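You operate a simulated robot arm through the tools that you are given. There is no shell and no other tool.

You are at the controls of a simulated two-armed robot. One attempt, no reset.

Task
Take the orange tube out of the spare rail and lay it on the side table.
Fine: hold the rail still to loosen, pull and retighten; the yellow thumbscrew ends tight.
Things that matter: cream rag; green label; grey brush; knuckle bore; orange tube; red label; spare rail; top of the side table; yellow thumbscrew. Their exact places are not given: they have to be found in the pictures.

Only the result counts: the job must be done as asked and must still hold three seconds after the hand-in. Knocking over, shifting, dropping, spilling or breaking anything else fails it.

Robot
Two 7-joint arms with two-finger parallel grippers on one trunk, on a base that drives. Base frame: it is fixed to the floor where the robot stands at the start and does not move with it; the origin is under the middle of the robot, x ahead of it, y to its left, z up; the surface under the hand at the start is at about z = 78. Lengths are in cm, angles in rad, forces in N, time in s.
The left shoulder is at the start at [2, 11.3, 122.2], the right one opposite. With the tool pointing down near the work surface each hand reaches from about 10 to 58 cm from the robot's upright axis, wherever it stands, measured 20 degrees to its own side. Places, roughly: knuckle bore [50, 0, 80]; top of the side table [60, -10, 80]; yellow thumbscrew [50, 0, 90]. Payload 1.57 kg a hand.
The TCP of each hand is the grasp point between the finger pads, 3 cm short of the fingertips. In the tool frame z runs along the fingers and y along their closing line. The gripper opens to 8 cm. The fingers are 1.7 cm wide and 1.2 cm thick; the gripper's body (4 by 8.2 cm) begins 8 cm behind the TCP.
Orientation is that of the tool frame in the base frame, as a unit quaternion [x, y, z, w]. With the fingers straight down and closing along the base's y, the tool's x points along the base's -x, its y along +y and its z along -z.

Tools
- The arms move only by the tool servo_tool. It takes "left_commands", "right_commands" or both (then of equal length, played together; a hand with none holds still); each is a list of rows, each an object (a shift or turn left out is 0, a gripper value left out holds the last) with "delta_pos": the shift along the tool's x, y, z in cm, a list of three; "dr": the turn, a rotation vector about the tool's x, y, z in rad, a list of three. In form: [{"delta_pos": [dx, dy, dz], "dr": [rx, ry, rz]}, ...]. A call has 1 to 20 rows; each row shifts and turns the commanded pose from where the row before left it, along the tool's axes as they then stand. "left_gripper" and "right_gripper" are, for a hand that has rows, the finger opening in cm, from 0 to 8, set as the call begins (left out, the last holds). A row lasts 0.2 s, in which the tool goes at most 5 cm and 0.15 rad; a call with a longer step from one row to the next is refused whole, and so is a gripper value outside its range. A pose out of reach is approached as far as the arm can. The call stops where the force on the tool passes 40 N (or 10 N more than at its start, if that is more) or the arm is blocked; 0.2 s more then pass. Each finger travels about 4.5 cm/s and halts on what it meets, pressing with about 40 N; the grip force reading is that of the motor and also rises with nothing between the fingers. The clock runs only during rows and for 0.2 s after the last one: add rows that do not move to give the fingers time. It gives the time, the measured TCP pose, the force on the tool (base axes), the opening and the grip force at its end, in the units of the frame above (readings bear some noise), with the torque about the TCP (base axes, N m) and any sound that the robot's microphone picked up.
- Cameras (640 x 400 px; columns grow to the right, rows downward): "scene" is now at [9.29, -0.83, 133.48]; the picture's right is [-0.12, -0.99, 0.00], its down [-0.67, 0.08, -0.74] and it looks along [0.73, -0.09, -0.68] (base axes); focal length 214 px, centre (320, 200). "left" rides on the left gripper at [7.2, 0.7, -12.2] in its tool frame; the picture's right is [-0.09, 1.00, 0.00], its down [-0.84, -0.08, -0.54] and it looks along [-0.54, -0.05, 0.84] (tool axes); focal length 238 px, centre (320, 200). "right" rides on the right gripper at [7.2, -0.7, -12.2] in its tool frame; the picture's right is [0.09, 1.00, 0.00], its down [-0.84, 0.08, -0.54] and it looks along [-0.54, 0.05, 0.84] (tool axes); focal length 238 px, centre (320, 200).
- get_image(camera): a new picture of that camera. No time passes.
- lift_body(by): slides the trunk up (or, below 0, down) by that many cm; the arms and the scene camera ride with it, the base frame stays. It gives what a move gives, with no picture.
- steer(legs): drives the robot by 1 to 6 legs, each [ahead, left, turn to the left] in cm, cm and rad, along the robot's own axes; the way and the turn of a leg run together, so that a leg with both is an arc; at most 150 cm and 3.142 rad a leg. The arms and the cameras ride along, it lands a little off, and it stops where it bumps. It gives what a move gives.
- pan_tilt(pan, tilt): turns the head with the scene camera to pan (to the left, within 1.396 rad either way) and tilt (down, from -0.506 to 1.204), counted from straight ahead of the robot. It gives what a move gives.
- locate(camera, pixels): for up to 12 pixels [column, row] of the newest picture of that camera ("zoom" is the newest enlarged one), the place [x, y, z] in the base frame of the surface seen there, good to about 0.3 cm. No time passes.
- zoom(camera, box): a new picture of the part [left, top, right, bottom] of that camera's present view, enlarged. No time passes.
- hand_in(): hands the job in; it is judged then, once.

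Open the grippers and draw the arms clear of the work before you hand the job in, unless the task says otherwise.

The tools are called after "Request:" as a command line: name --argument value ..., lists and objects as JSON in quotes. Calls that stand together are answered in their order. servo_tool: Moves the arms, as the interface text tells. Its arguments: {"type":"object","properties":{"left_commands":{"type":"array","items":{"type":"object","properties":{"delta_pos":{"type":"array","items":{"type":"number"}},"dr":{"type":"array","items":{"type":"number"}}}}},"left_gripper":{"type":"number"},"right_commands":{"type":"array","items":{"type":"object","properties":{"delta_pos":{"type":"array","items":{"type":"number"}},"dr":{"type":"array","items":{"type":"number"}}}}},"right_gripper":{"type":"number"}},"required":[]} The other tools are called the same way: lift_body (by) slides the trunk up or down; steer (legs) drives the base; pan_tilt (pan, tilt) turns the head that bears the scene camera; get_image (camera) takes a picture; locate (camera, pixels) gives the place of the surface under pixels of a picture; zoom (camera, box) takes an enlarged picture of a part of a camera's view; hand_in () hands the job in.

At the start:

```text
time_s: 0.0
left_ee_pos: [42.81, 19.37, 118.47]
left_tool_rot: [0.001, 1.0, 0.0, 0.0]
left_contact_force: [0.3, 0.2, -0.2]
left_moment: [-0.02, -0.02, 0.0]
left_grip_width: 8.02
left_grip_force: 0.1
right_ee_pos: [40.3, -22.9, 120.95]
right_tool_rot: [0.0, 1.0, 0.0, 0.001]
right_contact_force: [0.1, -0.2, 0.4]
right_moment: [0.02, 0.01, -0.02]
right_grip_width: 8.0
right_grip_force: 0.1
trunk travel left (down, up): [-27.5, 29.5]
robot x, y, heading: [-0.13, -0.41, 0.001]
head pan, tilt: [-0.119, 0.742]
```

scene: 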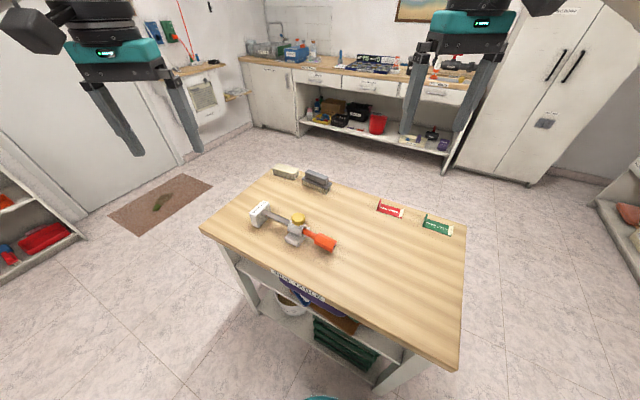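
right: 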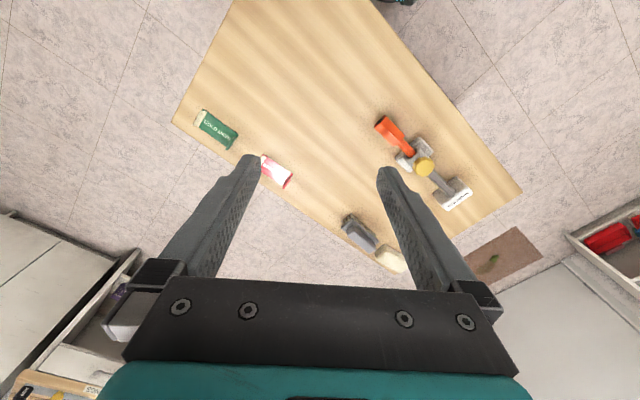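
left: 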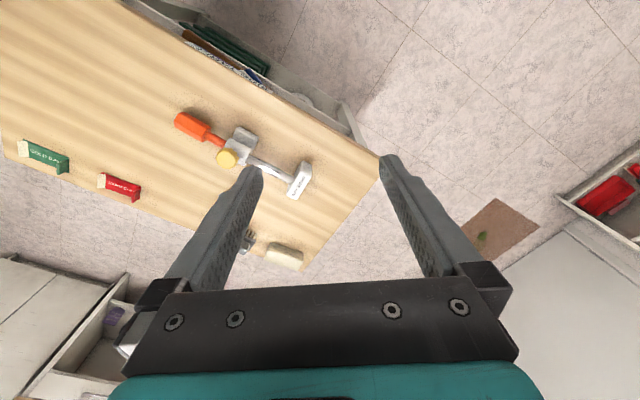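

The scene picture shows the rail assembly around (295,225), with a yellow thumbscrew at (298,219) and an orange tube at (320,242). I'll zoom in to see the details.

Request:
zoom --camera "scene" --box '[230, 160, 360, 270]'

Request:
zoom --camera "right" --box '[340, 90, 500, 230]'

Request:
zoom --camera "left" --box '[150, 90, 340, 220]'

```text
3.64 times, centred on (295, 215) of scene
```

zoom: 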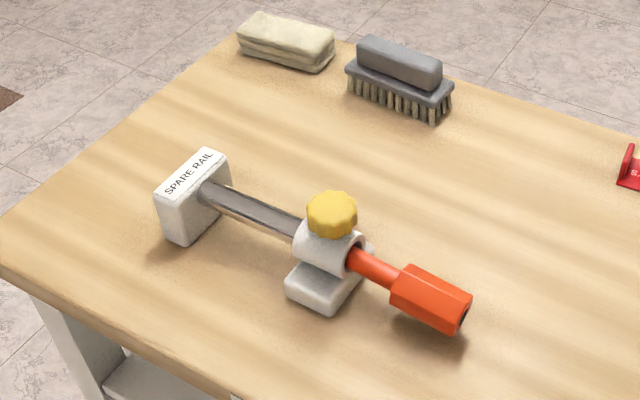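

```text
2.86 times, centred on (420, 160) of right
```

zoom: 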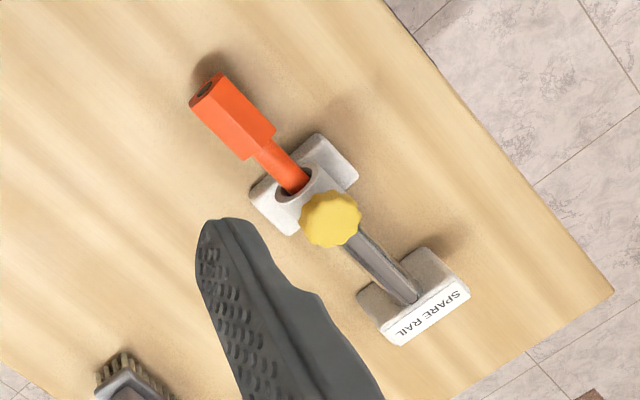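

```text
3.08 times, centred on (245, 155) of left
```

zoom: 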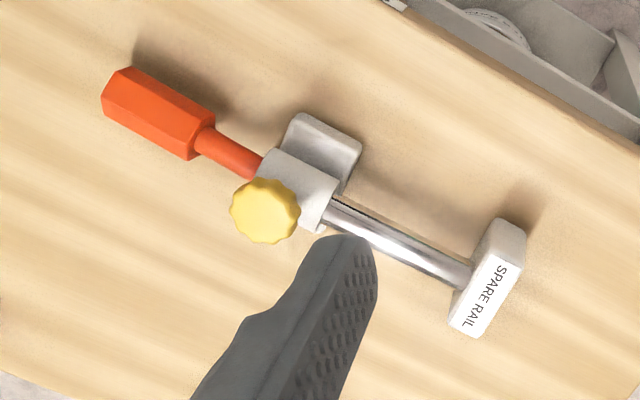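

The rail has an end block, a rod and a knuckle with the yellow screw on top, and the orange tube sticks out of the knuckle. I'll take scene zoom coordinates of its main points.

Request:
zoom --camera "scene" --box '[230, 160, 360, 270]'

Request:
locate --camera "zoom" --pixels '[[190, 172], [180, 240], [222, 195], [295, 235], [332, 206], [332, 230], [340, 255], [365, 262], [410, 275], [435, 295], [463, 312], [320, 305]]'

Request:
locate --camera "scene" --pixels '[[285, 172], [318, 182], [390, 208], [437, 225], [203, 226], [273, 172], [466, 222], [455, 370], [350, 280], [400, 250], [300, 180], [370, 260]]'

```text
3.64 times, centred on (295, 215) of scene
```

zoom: 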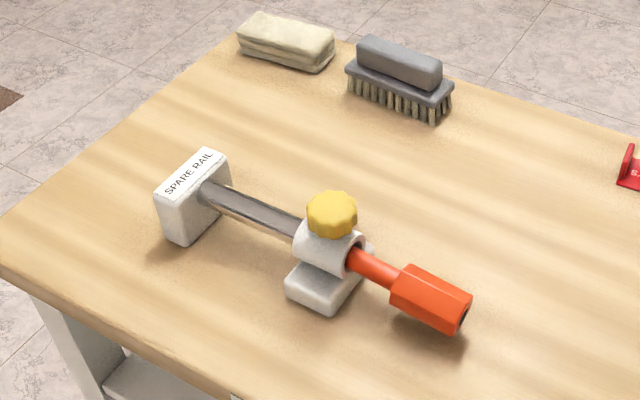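

```text
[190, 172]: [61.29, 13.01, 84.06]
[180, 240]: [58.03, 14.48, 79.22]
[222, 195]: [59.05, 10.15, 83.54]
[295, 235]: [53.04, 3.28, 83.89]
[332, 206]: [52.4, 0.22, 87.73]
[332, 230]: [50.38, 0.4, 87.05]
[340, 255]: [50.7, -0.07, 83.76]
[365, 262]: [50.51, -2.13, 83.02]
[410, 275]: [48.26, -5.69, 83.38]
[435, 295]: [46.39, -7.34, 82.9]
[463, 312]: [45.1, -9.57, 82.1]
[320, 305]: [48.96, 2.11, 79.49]
```

```text
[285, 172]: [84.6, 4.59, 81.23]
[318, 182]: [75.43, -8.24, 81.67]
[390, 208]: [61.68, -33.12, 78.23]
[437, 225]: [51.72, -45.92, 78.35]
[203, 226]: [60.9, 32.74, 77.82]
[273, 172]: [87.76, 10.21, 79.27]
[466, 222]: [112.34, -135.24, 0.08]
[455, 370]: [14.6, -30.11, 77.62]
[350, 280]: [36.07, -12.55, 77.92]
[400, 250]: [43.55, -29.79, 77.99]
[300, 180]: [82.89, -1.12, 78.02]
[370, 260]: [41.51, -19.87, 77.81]
```

Table top is at z≈78, with the rail running from about (61,13) to (45,-9.5) parallel to the near edge. Before driving anywhere I'll tilt the head down to see the gap between the robot's base and the table.

Request:
pan_tilt --pan 0.0 --tilt 1.2

Request:
get_image --camera "scene"

```text
time_s: 0.9
left_ee_pos: [42.82, 19.36, 118.5]
left_tool_rot: [0.0, 1.0, 0.0, 0.0]
left_contact_force: [0.6, -0.1, 0.2]
left_moment: [0.01, 0.02, 0.0]
left_grip_width: 8.02
left_grip_force: 0.1
right_ee_pos: [40.24, -22.81, 120.97]
right_tool_rot: [-0.001, 1.0, 0.0, 0.001]
right_contact_force: [0.0, -0.2, 0.1]
right_moment: [-0.04, -0.02, 0.06]
right_grip_width: 8.01
right_grip_force: 0.2
trunk travel left (down, up): [-27.5, 29.5]
robot x, y, heading: [-0.21, -0.16, -0.003]
head pan, tilt: [0.0, 1.201]
```

```text
taken
```

scene: 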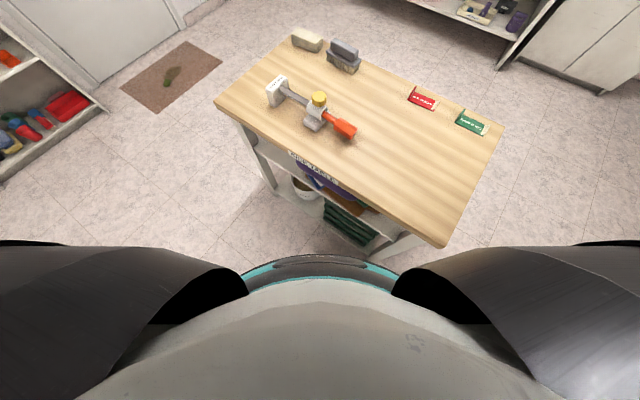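

The round base rim shows at the bottom centre, around (320,258). I'll locate the rim, the table legs and the near edge of the table.

Request:
locate --camera "scene" --pixels '[[320, 257], [260, 268], [380, 268], [275, 188], [250, 150], [360, 255], [440, 245], [216, 101], [330, 165], [320, 245], [300, 230], [380, 245]]'

Request:
zoom --camera "scene" --box '[220, 130, 420, 290]'

```text
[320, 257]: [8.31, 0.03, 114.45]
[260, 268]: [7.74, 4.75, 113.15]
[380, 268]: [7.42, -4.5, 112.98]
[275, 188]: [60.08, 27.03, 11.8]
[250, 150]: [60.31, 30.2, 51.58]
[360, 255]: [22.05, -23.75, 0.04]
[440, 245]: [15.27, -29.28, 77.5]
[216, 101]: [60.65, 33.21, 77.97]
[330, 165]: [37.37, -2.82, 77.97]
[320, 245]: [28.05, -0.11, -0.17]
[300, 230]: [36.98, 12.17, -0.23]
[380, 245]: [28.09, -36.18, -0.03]
```

```text
2.50 times, centred on (320, 210) of scene
```

zoom: 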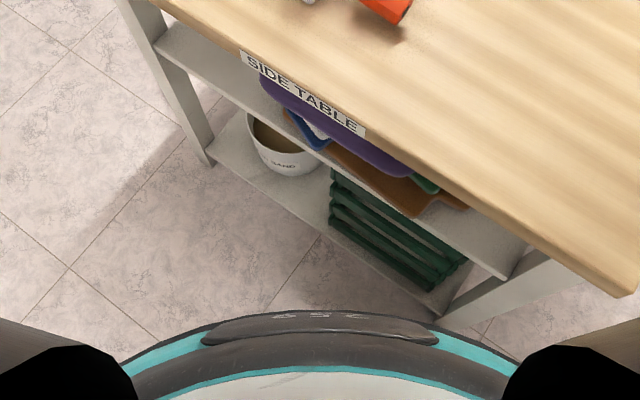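

The base rim itself is hidden by the collar, but floor is visible at x=28, so the base front is nearer than that. I want to slide along the table edge and turn to face it, so first I check the obstacles on the left, the shelf at (90,100) and the mat.

Request:
locate --camera "scene" --pixels '[[100, 105], [30, 155], [5, 180], [60, 60], [150, 110], [120, 220], [20, 235], [190, 230]]'

Request:
pan_tilt --pan 1.2 --tilt 0.8

Request:
get_image --camera "scene"

```text
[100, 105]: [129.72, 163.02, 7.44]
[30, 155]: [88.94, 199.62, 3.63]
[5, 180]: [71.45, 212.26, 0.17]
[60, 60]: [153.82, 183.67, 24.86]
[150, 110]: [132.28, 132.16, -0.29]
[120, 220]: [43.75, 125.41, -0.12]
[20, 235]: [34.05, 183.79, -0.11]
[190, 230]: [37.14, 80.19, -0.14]
```

```text
time_s: 2.3
left_ee_pos: [42.77, 19.51, 118.43]
left_tool_rot: [-0.001, 1.0, 0.0, 0.0]
left_contact_force: [0.4, -0.5, 0.7]
left_moment: [0.01, -0.04, 0.02]
left_grip_width: 7.96
left_grip_force: 0.1
right_ee_pos: [40.27, -22.83, 121.0]
right_tool_rot: [0.001, 1.0, 0.0, 0.001]
right_contact_force: [-0.2, 0.1, -0.4]
right_moment: [-0.02, 0.01, -0.02]
right_grip_width: 8.0
right_grip_force: 0.1
trunk travel left (down, up): [-27.5, 29.5]
robot x, y, heading: [-0.04, 0.15, 0.005]
head pan, tilt: [1.201, 0.799]
```

```text
taken
```

scene: 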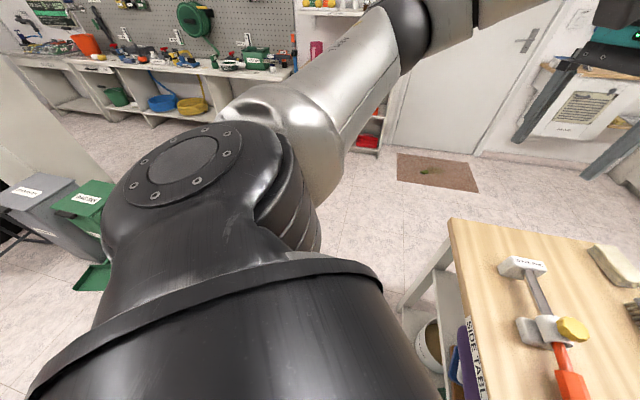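

The left side is open floor, with bins at about (90,200) behind-left. I'll check their distance before driving.

Request:
locate --camera "scene" --pixels '[[95, 275], [90, 195], [30, 230], [30, 190], [330, 200], [360, 230]]'

```text
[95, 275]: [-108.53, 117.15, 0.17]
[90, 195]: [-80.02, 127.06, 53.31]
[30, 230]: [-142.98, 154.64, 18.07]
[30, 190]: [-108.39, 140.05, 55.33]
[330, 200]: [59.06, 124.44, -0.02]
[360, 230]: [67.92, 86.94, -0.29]
```

The nearest bins are over 100 cm away, so the way is clear. I'll slide along the table edge direction, slightly away from it, and then turn right to face the table.

Request:
steer --legs '[[15.4, 26.0, 0.0], [0.0, 0.0, -0.636]]'

Request:
pan_tilt --pan 0.0 --tilt 0.9

Request:
get_image --camera "scene"

```text
time_s: 6.1
left_ee_pos: [61.55, 16.34, 118.51]
left_tool_rot: [0.308, 0.951, 0.0, 0.0]
left_contact_force: [0.2, -0.3, -0.3]
left_moment: [0.01, 0.0, 0.0]
left_grip_width: 8.02
left_grip_force: 0.1
right_ee_pos: [34.57, -16.35, 121.0]
right_tool_rot: [0.308, 0.951, 0.0, 0.0]
right_contact_force: [-0.2, -1.2, 0.7]
right_moment: [0.01, -0.01, 0.01]
right_grip_width: 8.0
right_grip_force: 0.0
trunk travel left (down, up): [-27.5, 29.5]
robot x, y, heading: [15.18, 25.27, -0.627]
head pan, tilt: [1.201, 0.799]
```

```text
time_s: 7.5
left_ee_pos: [61.54, 16.36, 118.57]
left_tool_rot: [0.308, 0.951, 0.0, 0.001]
left_contact_force: [-0.6, 0.2, 0.5]
left_moment: [0.01, 0.03, 0.01]
left_grip_width: 8.01
left_grip_force: 0.1
right_ee_pos: [34.57, -16.33, 120.97]
right_tool_rot: [0.309, 0.951, 0.0, 0.002]
right_contact_force: [1.2, 0.5, -0.1]
right_moment: [0.02, 0.0, -0.01]
right_grip_width: 7.99
right_grip_force: 0.0
trunk travel left (down, up): [-27.5, 29.5]
robot x, y, heading: [15.48, 25.37, -0.624]
head pan, tilt: [0.0, 0.901]
```

```text
taken
```

scene: 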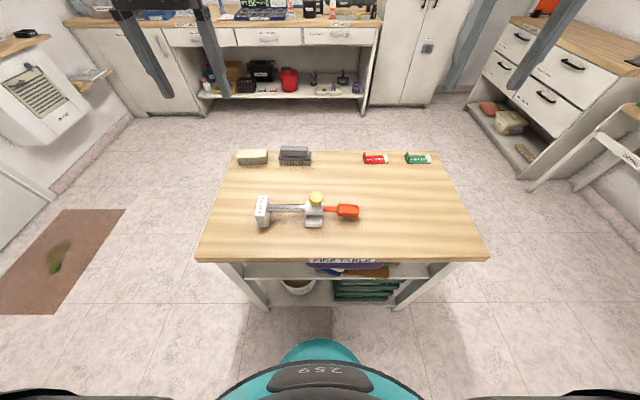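

The robot now faces the table squarely, with the rail at (265–358, 195–225). I'll zoom in and locate its main points again.

Request:
zoom --camera "scene" --box '[245, 175, 375, 245]'

Request:
locate --camera "zoom" --pixels '[[85, 130], [85, 190], [130, 165], [230, 165], [350, 105], [350, 130], [340, 165], [345, 215], [375, 240], [410, 172], [475, 170], [510, 185]]'

```text
4.92 times, centred on (310, 210) of scene
```

zoom: 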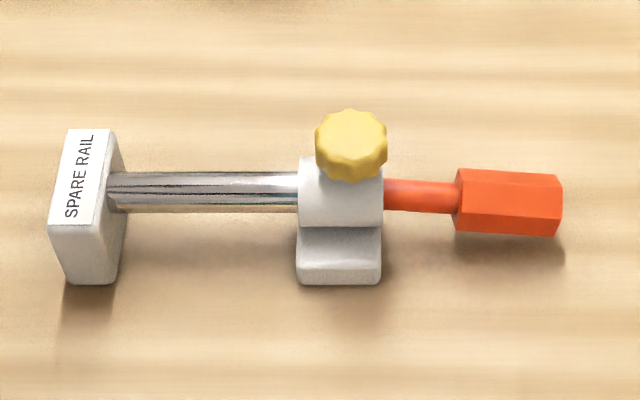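

```text
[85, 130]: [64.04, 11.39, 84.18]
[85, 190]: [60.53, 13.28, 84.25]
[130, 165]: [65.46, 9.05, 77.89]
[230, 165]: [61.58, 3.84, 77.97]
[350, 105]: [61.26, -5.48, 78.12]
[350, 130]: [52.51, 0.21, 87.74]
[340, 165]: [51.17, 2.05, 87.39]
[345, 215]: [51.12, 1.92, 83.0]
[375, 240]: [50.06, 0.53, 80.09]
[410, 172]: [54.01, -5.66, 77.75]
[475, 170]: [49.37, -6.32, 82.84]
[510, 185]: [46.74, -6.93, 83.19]
```

The block top is at z≈84.2 and the screw head top at z≈87.7. I'll bring both hands lower over the work, the right above the screw and the left near the end block, so their cameras can see the details.

Request:
servo_tool --right_commands '[{"delta_pos": [-0.6, 3.8, 3.0]}, {"delta_pos": [-0.6, 3.8, 3.0]}, {"delta_pos": [-0.6, 3.8, 3.0]}, {"delta_pos": [-0.6, 3.8, 3.0]}, {"delta_pos": [-0.6, 3.8, 3.0]}, {"delta_pos": [0, 0, 0]}]' --left_commands '[{"delta_pos": [0, 0, 3]}, {"delta_pos": [0, 0, 3]}, {"delta_pos": [0, 0, 3]}, {"delta_pos": [0, 0, 3]}, {"delta_pos": [0, 0, 1]}, {"delta_pos": [0, 0, 0]}]'

Request:
get_image --camera "right"

Request:
get_image --camera "left"

Request:
get_image --camera "scene"

```text
time_s: 8.9
left_ee_pos: [61.4, 16.33, 105.49]
left_tool_rot: [0.308, 0.951, 0.0, 0.0]
left_contact_force: [-0.3, 0.2, 0.4]
left_moment: [0.0, -0.01, 0.01]
left_grip_width: 8.0
left_grip_force: 0.0
right_ee_pos: [48.23, -2.74, 106.22]
right_tool_rot: [0.309, 0.951, -0.001, 0.001]
right_contact_force: [0.0, 0.2, -1.0]
right_moment: [0.0, 0.04, -0.02]
right_grip_width: 8.01
right_grip_force: 0.1
trunk travel left (down, up): [-27.5, 29.5]
robot x, y, heading: [15.34, 25.63, -0.623]
head pan, tilt: [0.0, 0.901]
```

```text
taken
```

right: 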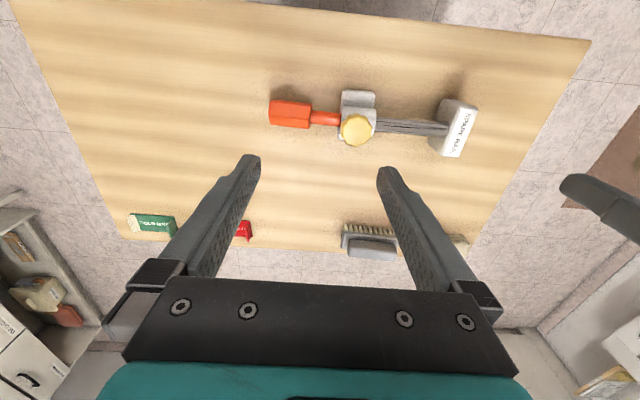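

```text
taken
```

left: 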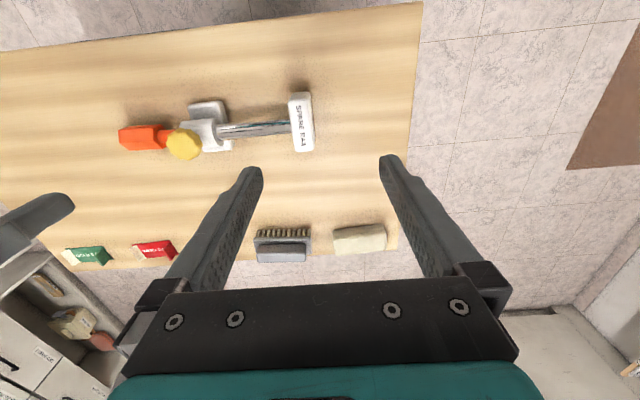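

```text
taken
```

scene: 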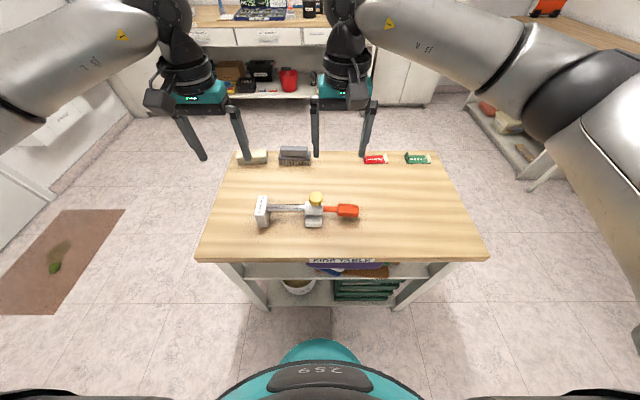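

In the right camera the rail lies at (270–475, 90–160). I'll zoom in there and locate points from this view.

Request:
zoom --camera "right" --box '[260, 65, 490, 185]'

Request:
zoom --camera "left" --box '[105, 75, 335, 185]'

```text
2.78 times, centred on (375, 125) of right
```

zoom: 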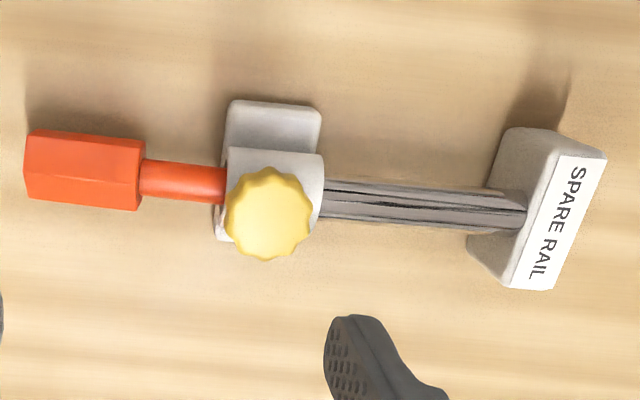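

```text
2.78 times, centred on (220, 130) of left
```

zoom: 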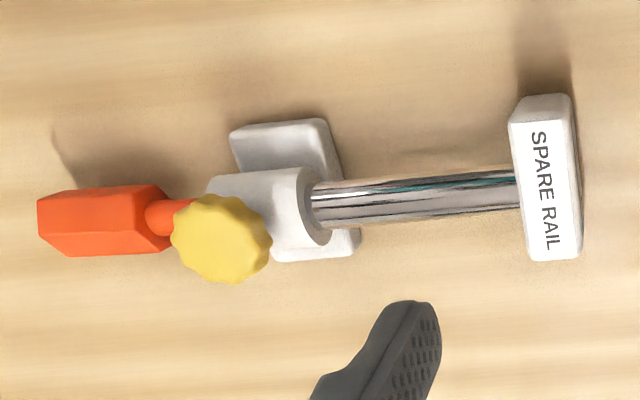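

Clear views. I'll locate points on the left zoom first: block corners, rod, knuckle and screw.

Request:
locate --camera "zoom" --pixels '[[516, 125], [567, 100], [578, 252], [530, 254], [548, 180], [420, 180], [420, 215], [340, 188], [340, 222], [218, 240], [218, 200], [262, 245]]'

Request:
zoom --camera "right" --box '[260, 65, 490, 185]'

Request:
locate --camera "zoom" --pixels '[[268, 212], [232, 212], [305, 212], [268, 172], [268, 250], [275, 158], [185, 178], [160, 178], [130, 175], [85, 170], [35, 165], [270, 115]]'

```text
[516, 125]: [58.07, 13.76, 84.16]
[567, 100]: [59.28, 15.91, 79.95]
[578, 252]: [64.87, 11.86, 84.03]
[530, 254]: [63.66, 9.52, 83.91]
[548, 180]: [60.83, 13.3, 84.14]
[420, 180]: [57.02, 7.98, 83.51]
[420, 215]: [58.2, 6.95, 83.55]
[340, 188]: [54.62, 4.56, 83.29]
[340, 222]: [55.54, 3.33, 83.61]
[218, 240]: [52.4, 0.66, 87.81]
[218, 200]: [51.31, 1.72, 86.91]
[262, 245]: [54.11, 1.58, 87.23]
```

```text
2.78 times, centred on (375, 125) of right
```

zoom: 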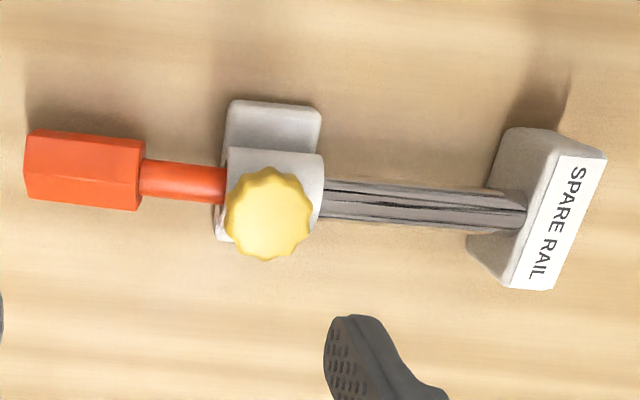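

```text
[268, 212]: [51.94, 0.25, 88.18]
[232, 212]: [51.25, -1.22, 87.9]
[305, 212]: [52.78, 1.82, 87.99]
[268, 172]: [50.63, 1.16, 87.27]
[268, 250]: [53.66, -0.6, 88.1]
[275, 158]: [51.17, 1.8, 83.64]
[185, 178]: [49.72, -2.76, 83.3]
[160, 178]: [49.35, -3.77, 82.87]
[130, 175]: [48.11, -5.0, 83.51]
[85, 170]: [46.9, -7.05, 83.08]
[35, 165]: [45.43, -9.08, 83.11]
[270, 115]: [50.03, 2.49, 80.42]
```

The screw axis is about (52.05, 0.3) with a head roughly 3.5 cm wide. The block is about 2.6 cm thick along the rail, centred near (61.8, 12.9). I'll bring the left hand down over the near half of the block, staying above it, for a close-up.

Request:
servo_tool --left_commands '[{"delta_pos": [0.05, -1.0, 4]}, {"delta_pos": [0.05, -1.0, 4]}, {"delta_pos": [0.04, -0.87, 4]}, {"delta_pos": [0, 0, 1]}, {"delta_pos": [0, 0, 0]}]'

Request:
get_image --camera "left"

Request:
get_image --camera "right"

```text
time_s: 10.1
left_ee_pos: [59.56, 14.24, 92.4]
left_tool_rot: [0.309, 0.951, 0.0, -0.001]
left_contact_force: [1.5, -0.3, 0.4]
left_moment: [0.02, -0.02, -0.01]
left_grip_width: 7.98
left_grip_force: 0.1
right_ee_pos: [48.15, -2.79, 106.12]
right_tool_rot: [0.308, 0.951, 0.0, 0.0]
right_contact_force: [0.1, 0.1, 0.8]
right_moment: [0.0, 0.0, 0.0]
right_grip_width: 8.0
right_grip_force: 0.1
trunk travel left (down, up): [-27.5, 29.5]
robot x, y, heading: [15.39, 25.95, -0.629]
head pan, tilt: [0.0, 0.901]
```

```text
taken
```

left: 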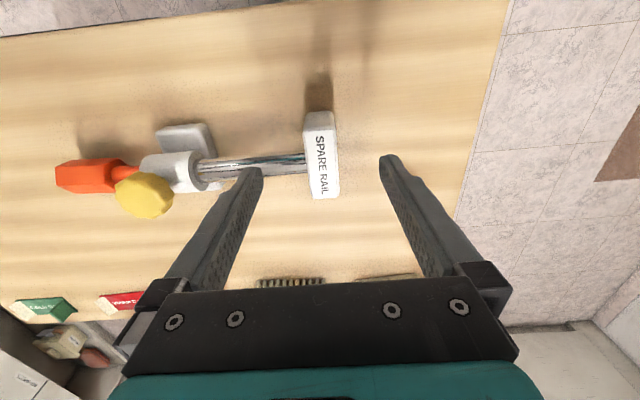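

```text
taken
```

right: 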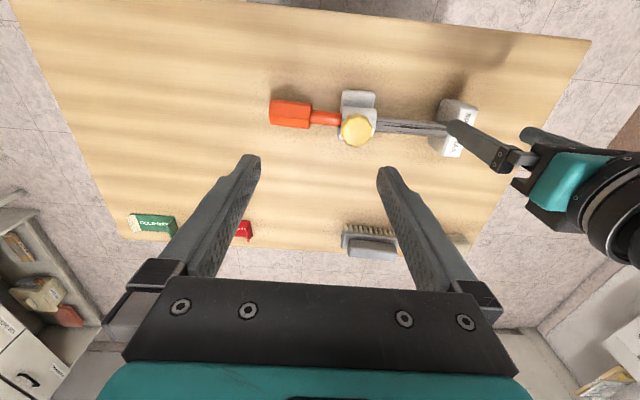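

The block appears at (303–340, 110–198) between the left fingers. I'll zoom and locate its edges and the rod.

Request:
zoom --camera "left" --box '[180, 90, 400, 210]'

Request:
locate --camera "left" --pixels '[[307, 138], [334, 138], [311, 170], [338, 170], [316, 196], [336, 196], [309, 115], [330, 113], [285, 160], [285, 170], [230, 162], [230, 175]]'

```text
2.91 times, centred on (290, 150) of left
```

zoom: 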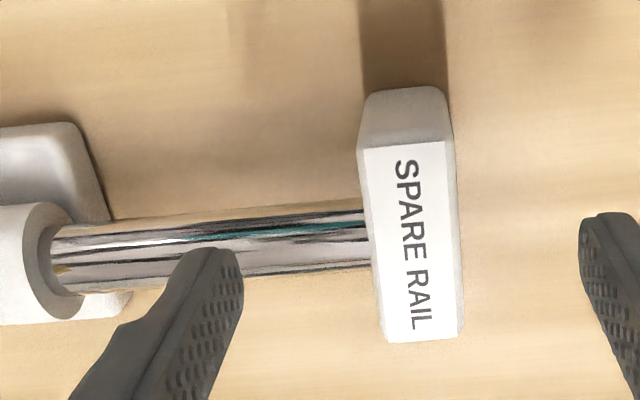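

```text
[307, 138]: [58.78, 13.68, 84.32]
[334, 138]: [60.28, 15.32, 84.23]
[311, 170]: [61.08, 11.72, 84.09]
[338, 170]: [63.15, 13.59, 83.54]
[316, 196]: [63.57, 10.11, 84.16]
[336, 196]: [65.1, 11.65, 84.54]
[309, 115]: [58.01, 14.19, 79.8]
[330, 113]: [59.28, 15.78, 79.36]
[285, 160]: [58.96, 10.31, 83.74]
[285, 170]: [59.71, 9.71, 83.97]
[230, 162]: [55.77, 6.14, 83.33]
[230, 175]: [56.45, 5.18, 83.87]
```

The block spans about 2.5 cm along the rail and is centred within 0.1 cm of the left TCP, and the rod is about 2.5 cm deeper than the fingers. I'll descend with the fingers open so that the pads straddle the block's near half.

Request:
servo_tool --left_commands '[{"delta_pos": [0, 0.05, 3]}, {"delta_pos": [0, 0.05, 3]}, {"delta_pos": [0, 0, 2]}, {"delta_pos": [0, 0, 1.5]}, {"delta_pos": [0, 0, 0]}]'

Request:
get_image --camera "left"

Request:
zoom --camera "scene" --box '[220, 150, 380, 240]'

```text
time_s: 11.3
left_ee_pos: [59.61, 14.23, 83.03]
left_tool_rot: [0.309, 0.951, 0.0, 0.001]
left_contact_force: [-0.6, 0.8, 0.0]
left_moment: [-0.04, -0.02, 0.01]
left_grip_width: 8.0
left_grip_force: 0.0
right_ee_pos: [48.13, -2.82, 106.1]
right_tool_rot: [0.308, 0.951, 0.0, 0.001]
right_contact_force: [-0.3, 0.6, 0.1]
right_moment: [-0.03, -0.02, 0.02]
right_grip_width: 8.01
right_grip_force: 0.1
trunk travel left (down, up): [-27.5, 29.5]
robot x, y, heading: [15.25, 25.44, -0.627]
head pan, tilt: [0.0, 0.901]
```

```text
taken
```

left: 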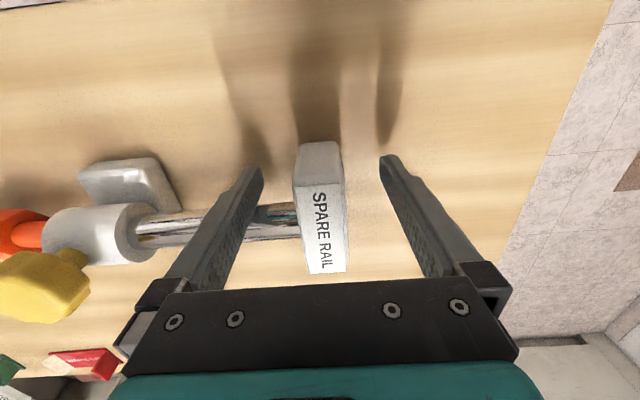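

```text
4.00 times, centred on (300, 195) of scene
```

zoom: 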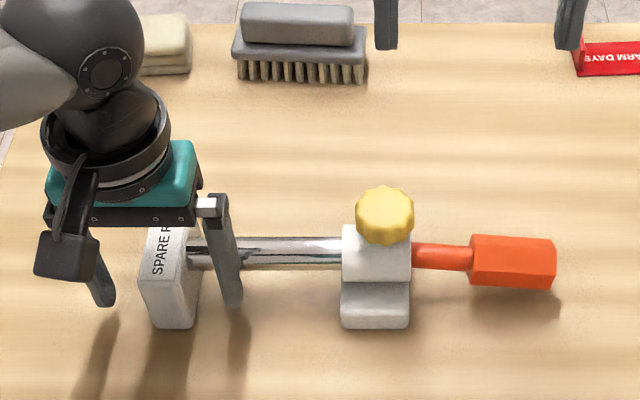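

The fingers straddle the block evenly, with inner tips at px 262 and 380 and the block at 293–342. I'll narrow the opening to 3.4 cm first and check the centring before gripping.

Request:
servo_tool --left_commands '[{"delta_pos": [0, 0, 0.3]}, {"delta_pos": [0, 0, 0]}, {"delta_pos": [0, 0, 0]}, {"delta_pos": [0, 0, 0]}]' --left_gripper 3.4

Request:
get_image --camera "left"

Request:
zoom --camera "left" --box '[250, 120, 400, 220]'

```text
time_s: 12.3
left_ee_pos: [59.55, 14.1, 82.66]
left_tool_rot: [0.308, 0.951, 0.0, 0.0]
left_contact_force: [1.0, 0.7, 0.7]
left_moment: [-0.01, 0.01, 0.0]
left_grip_width: 3.42
left_grip_force: 0.0
right_ee_pos: [48.19, -2.79, 106.03]
right_tool_rot: [0.308, 0.951, 0.0, 0.001]
right_contact_force: [0.5, -0.3, 0.4]
right_moment: [-0.01, -0.06, -0.02]
right_grip_width: 8.01
right_grip_force: 0.1
trunk travel left (down, up): [-27.5, 29.5]
robot x, y, heading: [15.6, 25.67, -0.621]
head pan, tilt: [0.0, 0.901]
```

```text
taken
```

left: 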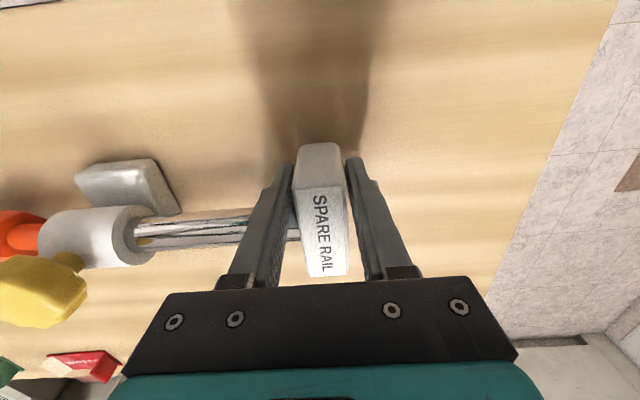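

```text
4.00 times, centred on (325, 170) of left
```

zoom: 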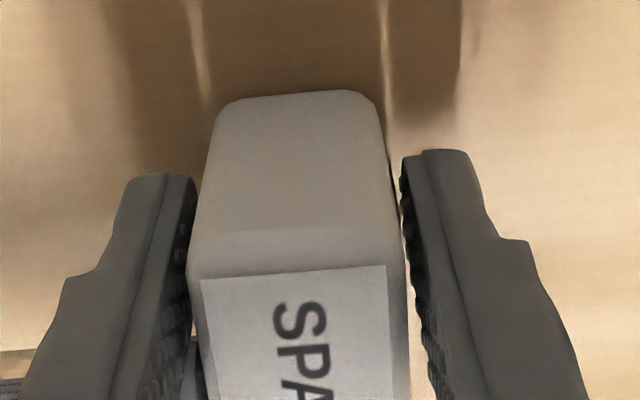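

The gaps on both sides look equal, about 13 px each in the zoom, so the grip is centred. I'll close the left gripper on the block.

Request:
servo_tool --left_commands '[{"delta_pos": [0, 0, 0]}, {"delta_pos": [0, 0, 0]}, {"delta_pos": [0, 0, 0]}, {"delta_pos": [0, 0, 0]}]' --left_gripper 0

Request:
get_image --camera "left"

Request:
zoom --camera "scene" --box '[220, 150, 380, 240]'

```text
time_s: 13.3
left_ee_pos: [59.63, 14.14, 82.79]
left_tool_rot: [0.309, 0.951, 0.0, -0.001]
left_contact_force: [-1.1, -0.2, -0.2]
left_moment: [0.05, 0.0, 0.08]
left_grip_width: 2.99
left_grip_force: 39.3
right_ee_pos: [48.09, -2.73, 106.12]
right_tool_rot: [0.308, 0.951, -0.001, 0.001]
right_contact_force: [0.2, -0.6, 0.1]
right_moment: [0.02, 0.0, 0.04]
right_grip_width: 8.01
right_grip_force: 0.1
trunk travel left (down, up): [-27.5, 29.5]
robot x, y, heading: [15.26, 25.73, -0.626]
head pan, tilt: [0.0, 0.901]
```

```text
taken
```

left: 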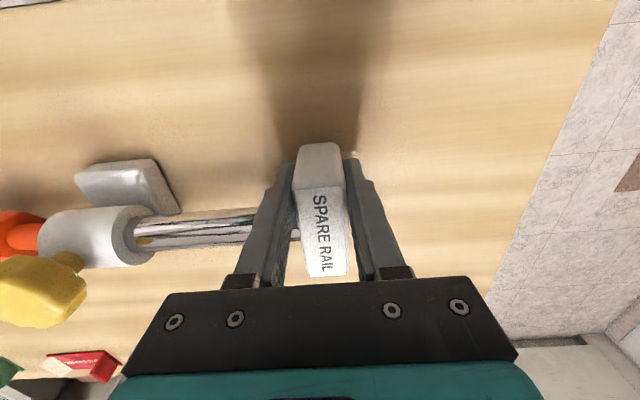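

```text
4.00 times, centred on (300, 195) of scene
```

zoom: 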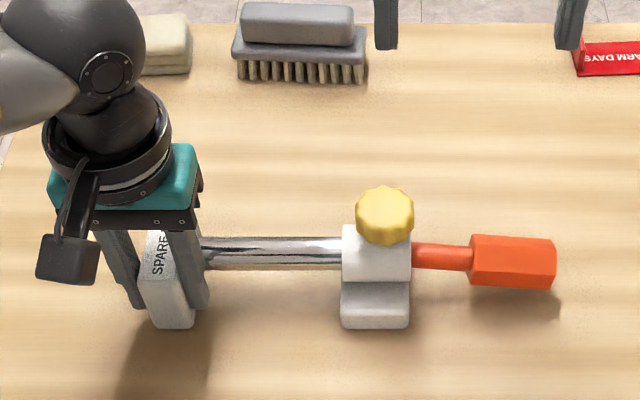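

The left hand holds the block at 2.99 cm with 39 N, and the rail hasn't moved. Now I'll test the right wrist's turning range in free air, counter-clockwise seen from above first.

Request:
servo_tool --right_commands '[{"dr": [0, 0, -0.15]}, {"dr": [0, 0, -0.15]}, {"dr": [0, 0, -0.15]}, {"dr": [0, 0, -0.15]}, {"dr": [0, 0, -0.15]}, {"dr": [0, 0, -0.15]}, {"dr": [0, 0, -0.15]}, {"dr": [0, 0, -0.15]}, {"dr": [0, 0, -0.15]}, {"dr": [0, 0, -0.15]}, {"dr": [0, 0, -0.15]}, {"dr": [0, 0, -0.15]}, {"dr": [0, 0, -0.15]}, {"dr": [0, 0, -0.15]}, {"dr": [0, 0, -0.15]}, {"dr": [0, 0, -0.15]}]'

Request:
get_image --camera "scene"

```text
time_s: 16.7
left_ee_pos: [59.68, 14.25, 82.62]
left_tool_rot: [0.308, 0.951, -0.001, 0.0]
left_contact_force: [0.3, -0.5, -0.1]
left_moment: [0.03, -0.04, 0.12]
left_grip_width: 2.96
left_grip_force: 39.7
right_ee_pos: [48.16, -2.76, 105.88]
right_tool_rot: [-0.185, 0.983, -0.001, 0.0]
right_contact_force: [0.2, -0.6, 0.5]
right_moment: [0.0, -0.01, -0.01]
right_grip_width: 8.0
right_grip_force: 0.0
right hand out of reach, approached as far as the arm can: row 8, 9, 10, 11, 12, 13, 14, 15, 16
trunk travel left (down, up): [-27.5, 29.5]
robot x, y, heading: [15.47, 25.38, -0.627]
head pan, tilt: [0.0, 0.901]
```

```text
taken
```

scene: 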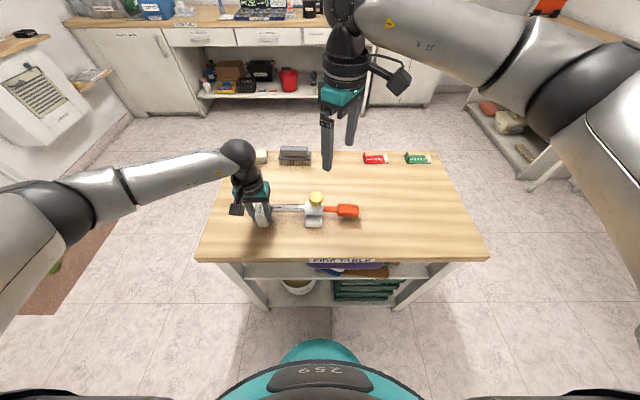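

Counter-clockwise stops about 1.0 rad from the natural yaw. Now I'll test the clockwise range.

Request:
servo_tool --right_commands '[{"dr": [0, 0, 0.15]}, {"dr": [0, 0, 0.15]}, {"dr": [0, 0, 0.15]}, {"dr": [0, 0, 0.15]}]'

```text
time_s: 17.7
left_ee_pos: [59.58, 14.19, 82.61]
left_tool_rot: [0.309, 0.951, 0.0, 0.0]
left_contact_force: [0.4, -0.8, 0.0]
left_moment: [0.03, -0.02, 0.11]
left_grip_width: 3.0
left_grip_force: 39.6
right_ee_pos: [48.19, -2.82, 106.05]
right_tool_rot: [0.115, 0.993, 0.0, 0.001]
right_contact_force: [-0.4, 0.5, 0.7]
right_moment: [-0.04, -0.02, 0.01]
right_grip_width: 8.01
right_grip_force: 0.1
trunk travel left (down, up): [-27.5, 29.5]
robot x, y, heading: [15.13, 26.01, -0.626]
head pan, tilt: [0.0, 0.901]
```

The commands continue from the clamped pose, which is useful. I'll continue clockwise to find the other limit.

Request:
servo_tool --right_commands '[{"dr": [0, 0, 0.15]}, {"dr": [0, 0, 0.15]}, {"dr": [0, 0, 0.15]}, {"dr": [0, 0, 0.15]}, {"dr": [0, 0, 0.15]}, {"dr": [0, 0, 0.15]}, {"dr": [0, 0, 0.15]}, {"dr": [0, 0, 0.15]}, {"dr": [0, 0, 0.15]}, {"dr": [0, 0, 0.15]}, {"dr": [0, 0, 0.15]}, {"dr": [0, 0, 0.15]}, {"dr": [0, 0, 0.15]}, {"dr": [0, 0, 0.15]}, {"dr": [0, 0, 0.15]}]'

Request:
get_image --camera "scene"

```text
time_s: 20.9
left_ee_pos: [59.51, 14.21, 82.65]
left_tool_rot: [0.308, 0.951, 0.0, 0.0]
left_contact_force: [0.2, -0.2, 0.3]
left_moment: [0.02, -0.03, 0.09]
left_grip_width: 2.99
left_grip_force: 39.0
right_ee_pos: [48.24, -2.8, 106.04]
right_tool_rot: [0.945, 0.326, 0.001, 0.001]
right_contact_force: [0.4, 1.2, -1.0]
right_moment: [0.01, 0.0, -0.03]
right_grip_width: 8.02
right_grip_force: 0.0
trunk travel left (down, up): [-27.5, 29.5]
robot x, y, heading: [15.57, 25.52, -0.623]
head pan, tilt: [0.0, 0.901]
```

```text
taken
```

scene: 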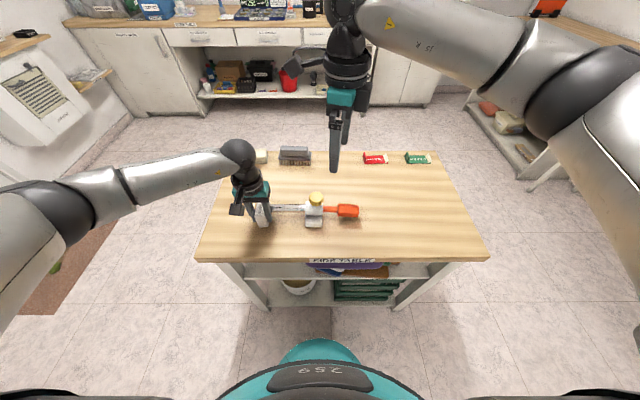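

Range runs from base yaw +0.37 to beyond -2.48, so at least 2.85 rad is available. I'll turn back to the natural yaw, then approach above the screw for a close-up.

Request:
servo_tool --right_commands '[{"dr": [0, 0, -0.15]}, {"dr": [0, 0, -0.15]}, {"dr": [0, 0, -0.15]}, {"dr": [0, 0, -0.15]}, {"dr": [0, 0, -0.15]}, {"dr": [0, 0, -0.15]}, {"dr": [0, 0, -0.15]}, {"dr": [0, 0, -0.15]}, {"dr": [0, 0, -0.15]}, {"dr": [0, 0, -0.15]}, {"dr": [0, 0, -0.15]}, {"dr": [0, 0, -0.15]}, {"dr": [0, 0, -0.05]}, {"delta_pos": [-1.3, 4.77, 0]}, {"delta_pos": [0, 0, 4]}, {"delta_pos": [0, 0, 2]}, {"delta_pos": [0, 0, 0]}]'

Request:
get_image --camera "right"

Request:
zoom --camera "right" --box '[240, 90, 400, 210]'

```text
time_s: 24.5
left_ee_pos: [59.63, 14.22, 82.76]
left_tool_rot: [0.309, 0.951, -0.001, 0.001]
left_contact_force: [-0.2, -1.0, 0.6]
left_moment: [0.14, -0.11, 0.04]
left_grip_width: 2.98
left_grip_force: 39.1
right_ee_pos: [51.93, 0.49, 99.74]
right_tool_rot: [0.309, 0.951, 0.0, 0.001]
right_contact_force: [0.2, 0.0, 0.3]
right_moment: [-0.01, 0.0, 0.0]
right_grip_width: 8.0
right_grip_force: 0.1
trunk travel left (down, up): [-27.5, 29.5]
robot x, y, heading: [14.93, 25.67, -0.627]
head pan, tilt: [0.0, 0.901]
```

```text
taken
```

right: 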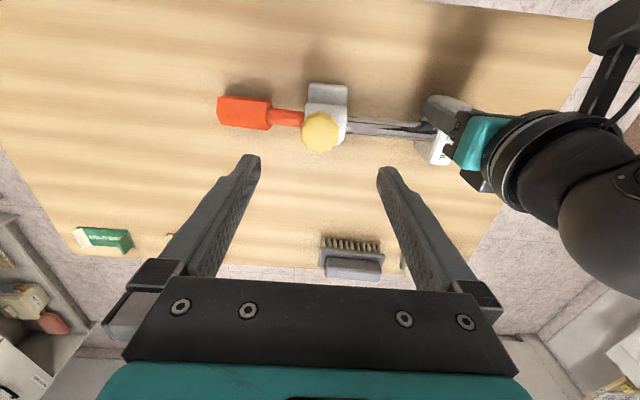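

```text
3.33 times, centred on (320, 150) of right
```

zoom: 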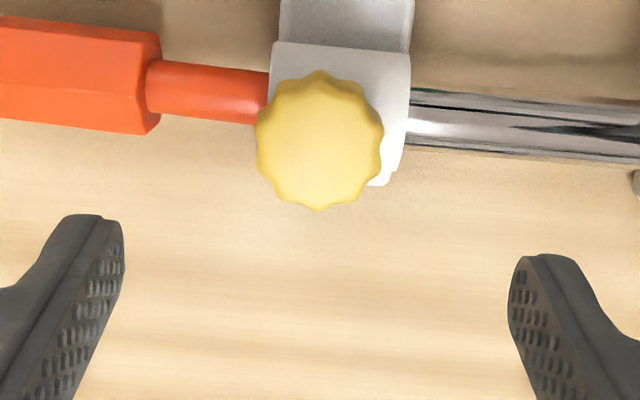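

Request:
locate --camera "zoom" --pixels '[[262, 140], [378, 140], [320, 85], [320, 200], [320, 140], [285, 60], [345, 60], [395, 75], [340, 30], [210, 85], [90, 60], [470, 115]]'

```text
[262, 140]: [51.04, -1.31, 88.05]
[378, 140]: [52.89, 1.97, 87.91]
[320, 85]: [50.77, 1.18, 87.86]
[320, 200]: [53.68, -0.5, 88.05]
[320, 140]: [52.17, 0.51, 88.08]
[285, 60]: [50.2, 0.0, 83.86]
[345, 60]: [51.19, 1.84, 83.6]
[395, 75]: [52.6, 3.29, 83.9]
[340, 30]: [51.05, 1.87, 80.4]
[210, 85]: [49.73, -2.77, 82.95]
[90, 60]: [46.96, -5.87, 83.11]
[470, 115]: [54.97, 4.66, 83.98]
```

The screw axis comes out at about (52.1, 0.34), with a head 3.7 cm wide and its top at 88.05. I'll centre over it, turn clockwise 1.2 rad to the start of the loosening stroke with the opening at 5.5, and stay above at first.

Request:
servo_tool --right_commands '[{"delta_pos": [-0.22, 0, 0]}, {"dr": [0, 0, 0.15]}, {"dr": [0, 0, 0.15]}, {"dr": [0, 0, 0.15]}, {"dr": [0, 0, 0.15]}, {"dr": [0, 0, 0.15]}, {"dr": [0, 0, 0.15]}, {"dr": [0, 0, 0.15]}, {"dr": [0, 0, 0.15]}, {"delta_pos": [0, 0, 4]}, {"delta_pos": [0, 0, 2]}, {"delta_pos": [0, 0, 0]}]' --right_gripper 5.5

Request:
get_image --camera "right"

Request:
zoom --camera "scene" --box '[220, 140, 380, 240]'

```text
time_s: 27.1
left_ee_pos: [59.54, 14.27, 82.67]
left_tool_rot: [0.308, 0.951, 0.0, 0.0]
left_contact_force: [0.3, 1.0, -0.2]
left_moment: [-0.06, -0.02, -0.04]
left_grip_width: 2.97
left_grip_force: 39.4
right_ee_pos: [52.3, 0.19, 93.86]
right_tool_rot: [0.792, 0.611, 0.0, 0.001]
right_contact_force: [0.6, 0.1, 0.4]
right_moment: [0.02, 0.01, -0.02]
right_grip_width: 5.51
right_grip_force: 0.1
trunk travel left (down, up): [-27.5, 29.5]
robot x, y, heading: [15.48, 25.6, -0.626]
head pan, tilt: [0.0, 0.901]
```

```text
taken
```

right: 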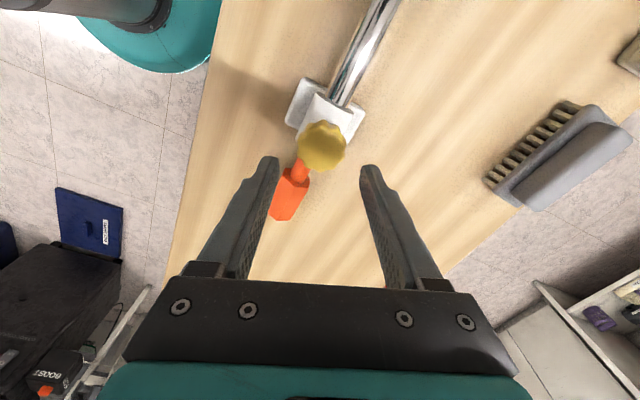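

```text
4.00 times, centred on (300, 190) of scene
```

zoom: 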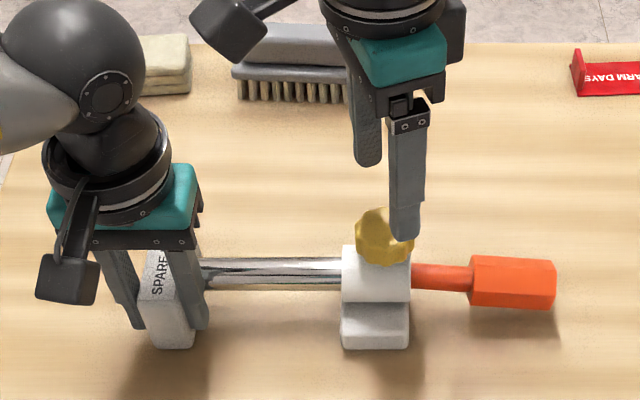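

The screw sits midway between the right fingers, with inner tips at px 280 and 362 and the screw at 322. I'll descend so the tips reach around z≈86, beside the head.

Request:
servo_tool --right_commands '[{"delta_pos": [0, 0, 2]}, {"delta_pos": [0, 0, 1.5]}, {"delta_pos": [0, 0, 1.3]}, {"delta_pos": [0, 0, 0]}]'

Request:
get_image --camera "right"

Request:
zoom --camera "scene" --box '[260, 160, 360, 230]'

Request:
get_image --camera "left"

```text
time_s: 28.1
left_ee_pos: [59.65, 14.21, 82.68]
left_tool_rot: [0.308, 0.951, 0.0, 0.001]
left_contact_force: [0.4, 1.7, -0.4]
left_moment: [0.1, 0.02, -0.01]
left_grip_width: 2.97
left_grip_force: 38.9
right_ee_pos: [52.36, 0.12, 89.21]
right_tool_rot: [0.791, 0.611, 0.0, 0.0]
right_contact_force: [-0.7, -0.5, -0.1]
right_moment: [0.02, 0.02, -0.01]
right_grip_width: 5.51
right_grip_force: 0.2
trunk travel left (down, up): [-27.5, 29.5]
robot x, y, heading: [15.6, 25.71, -0.624]
head pan, tilt: [0.0, 0.901]
```

```text
taken
```

right: 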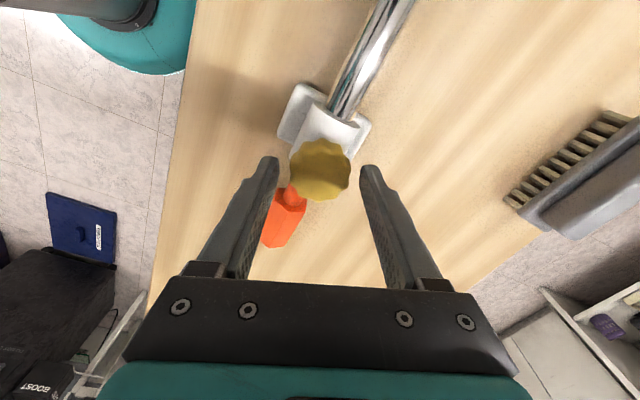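

```text
5.71 times, centred on (310, 195) of scene
```

zoom: 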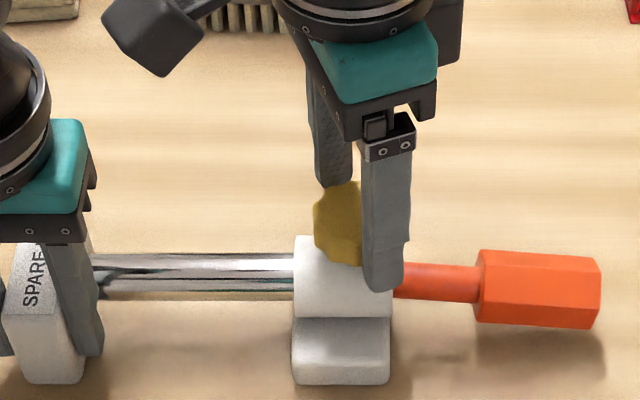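

```text
taken
```

left: 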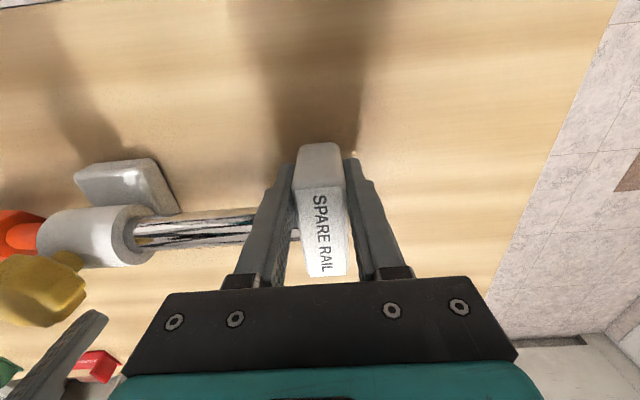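

The head is centred between the fingers sideways. I'll check its position along the finger width with locate before closing.

Request:
zoom --camera "right" --box '[260, 120, 380, 220]'

Request:
locate --camera "right" --pixels '[[320, 200], [320, 190], [320, 177], [320, 165], [320, 157], [320, 150], [294, 175], [346, 175], [320, 142]]'

```text
4.00 times, centred on (320, 170) of right
```

zoom: 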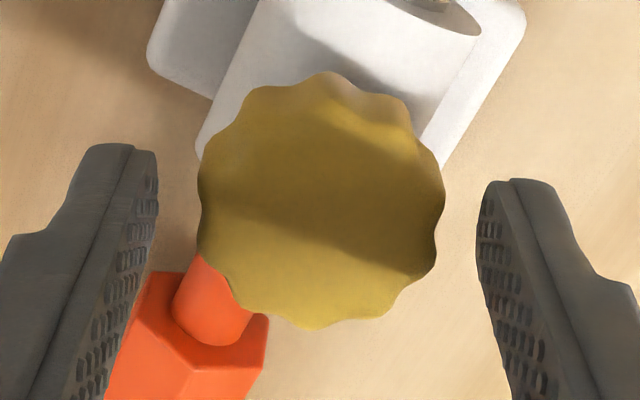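

```text
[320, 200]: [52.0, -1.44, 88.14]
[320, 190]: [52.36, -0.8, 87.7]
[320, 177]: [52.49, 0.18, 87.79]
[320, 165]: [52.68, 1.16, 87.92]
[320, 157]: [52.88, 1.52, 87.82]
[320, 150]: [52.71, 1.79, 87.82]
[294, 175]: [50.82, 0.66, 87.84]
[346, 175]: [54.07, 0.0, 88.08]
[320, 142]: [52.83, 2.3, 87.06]
```

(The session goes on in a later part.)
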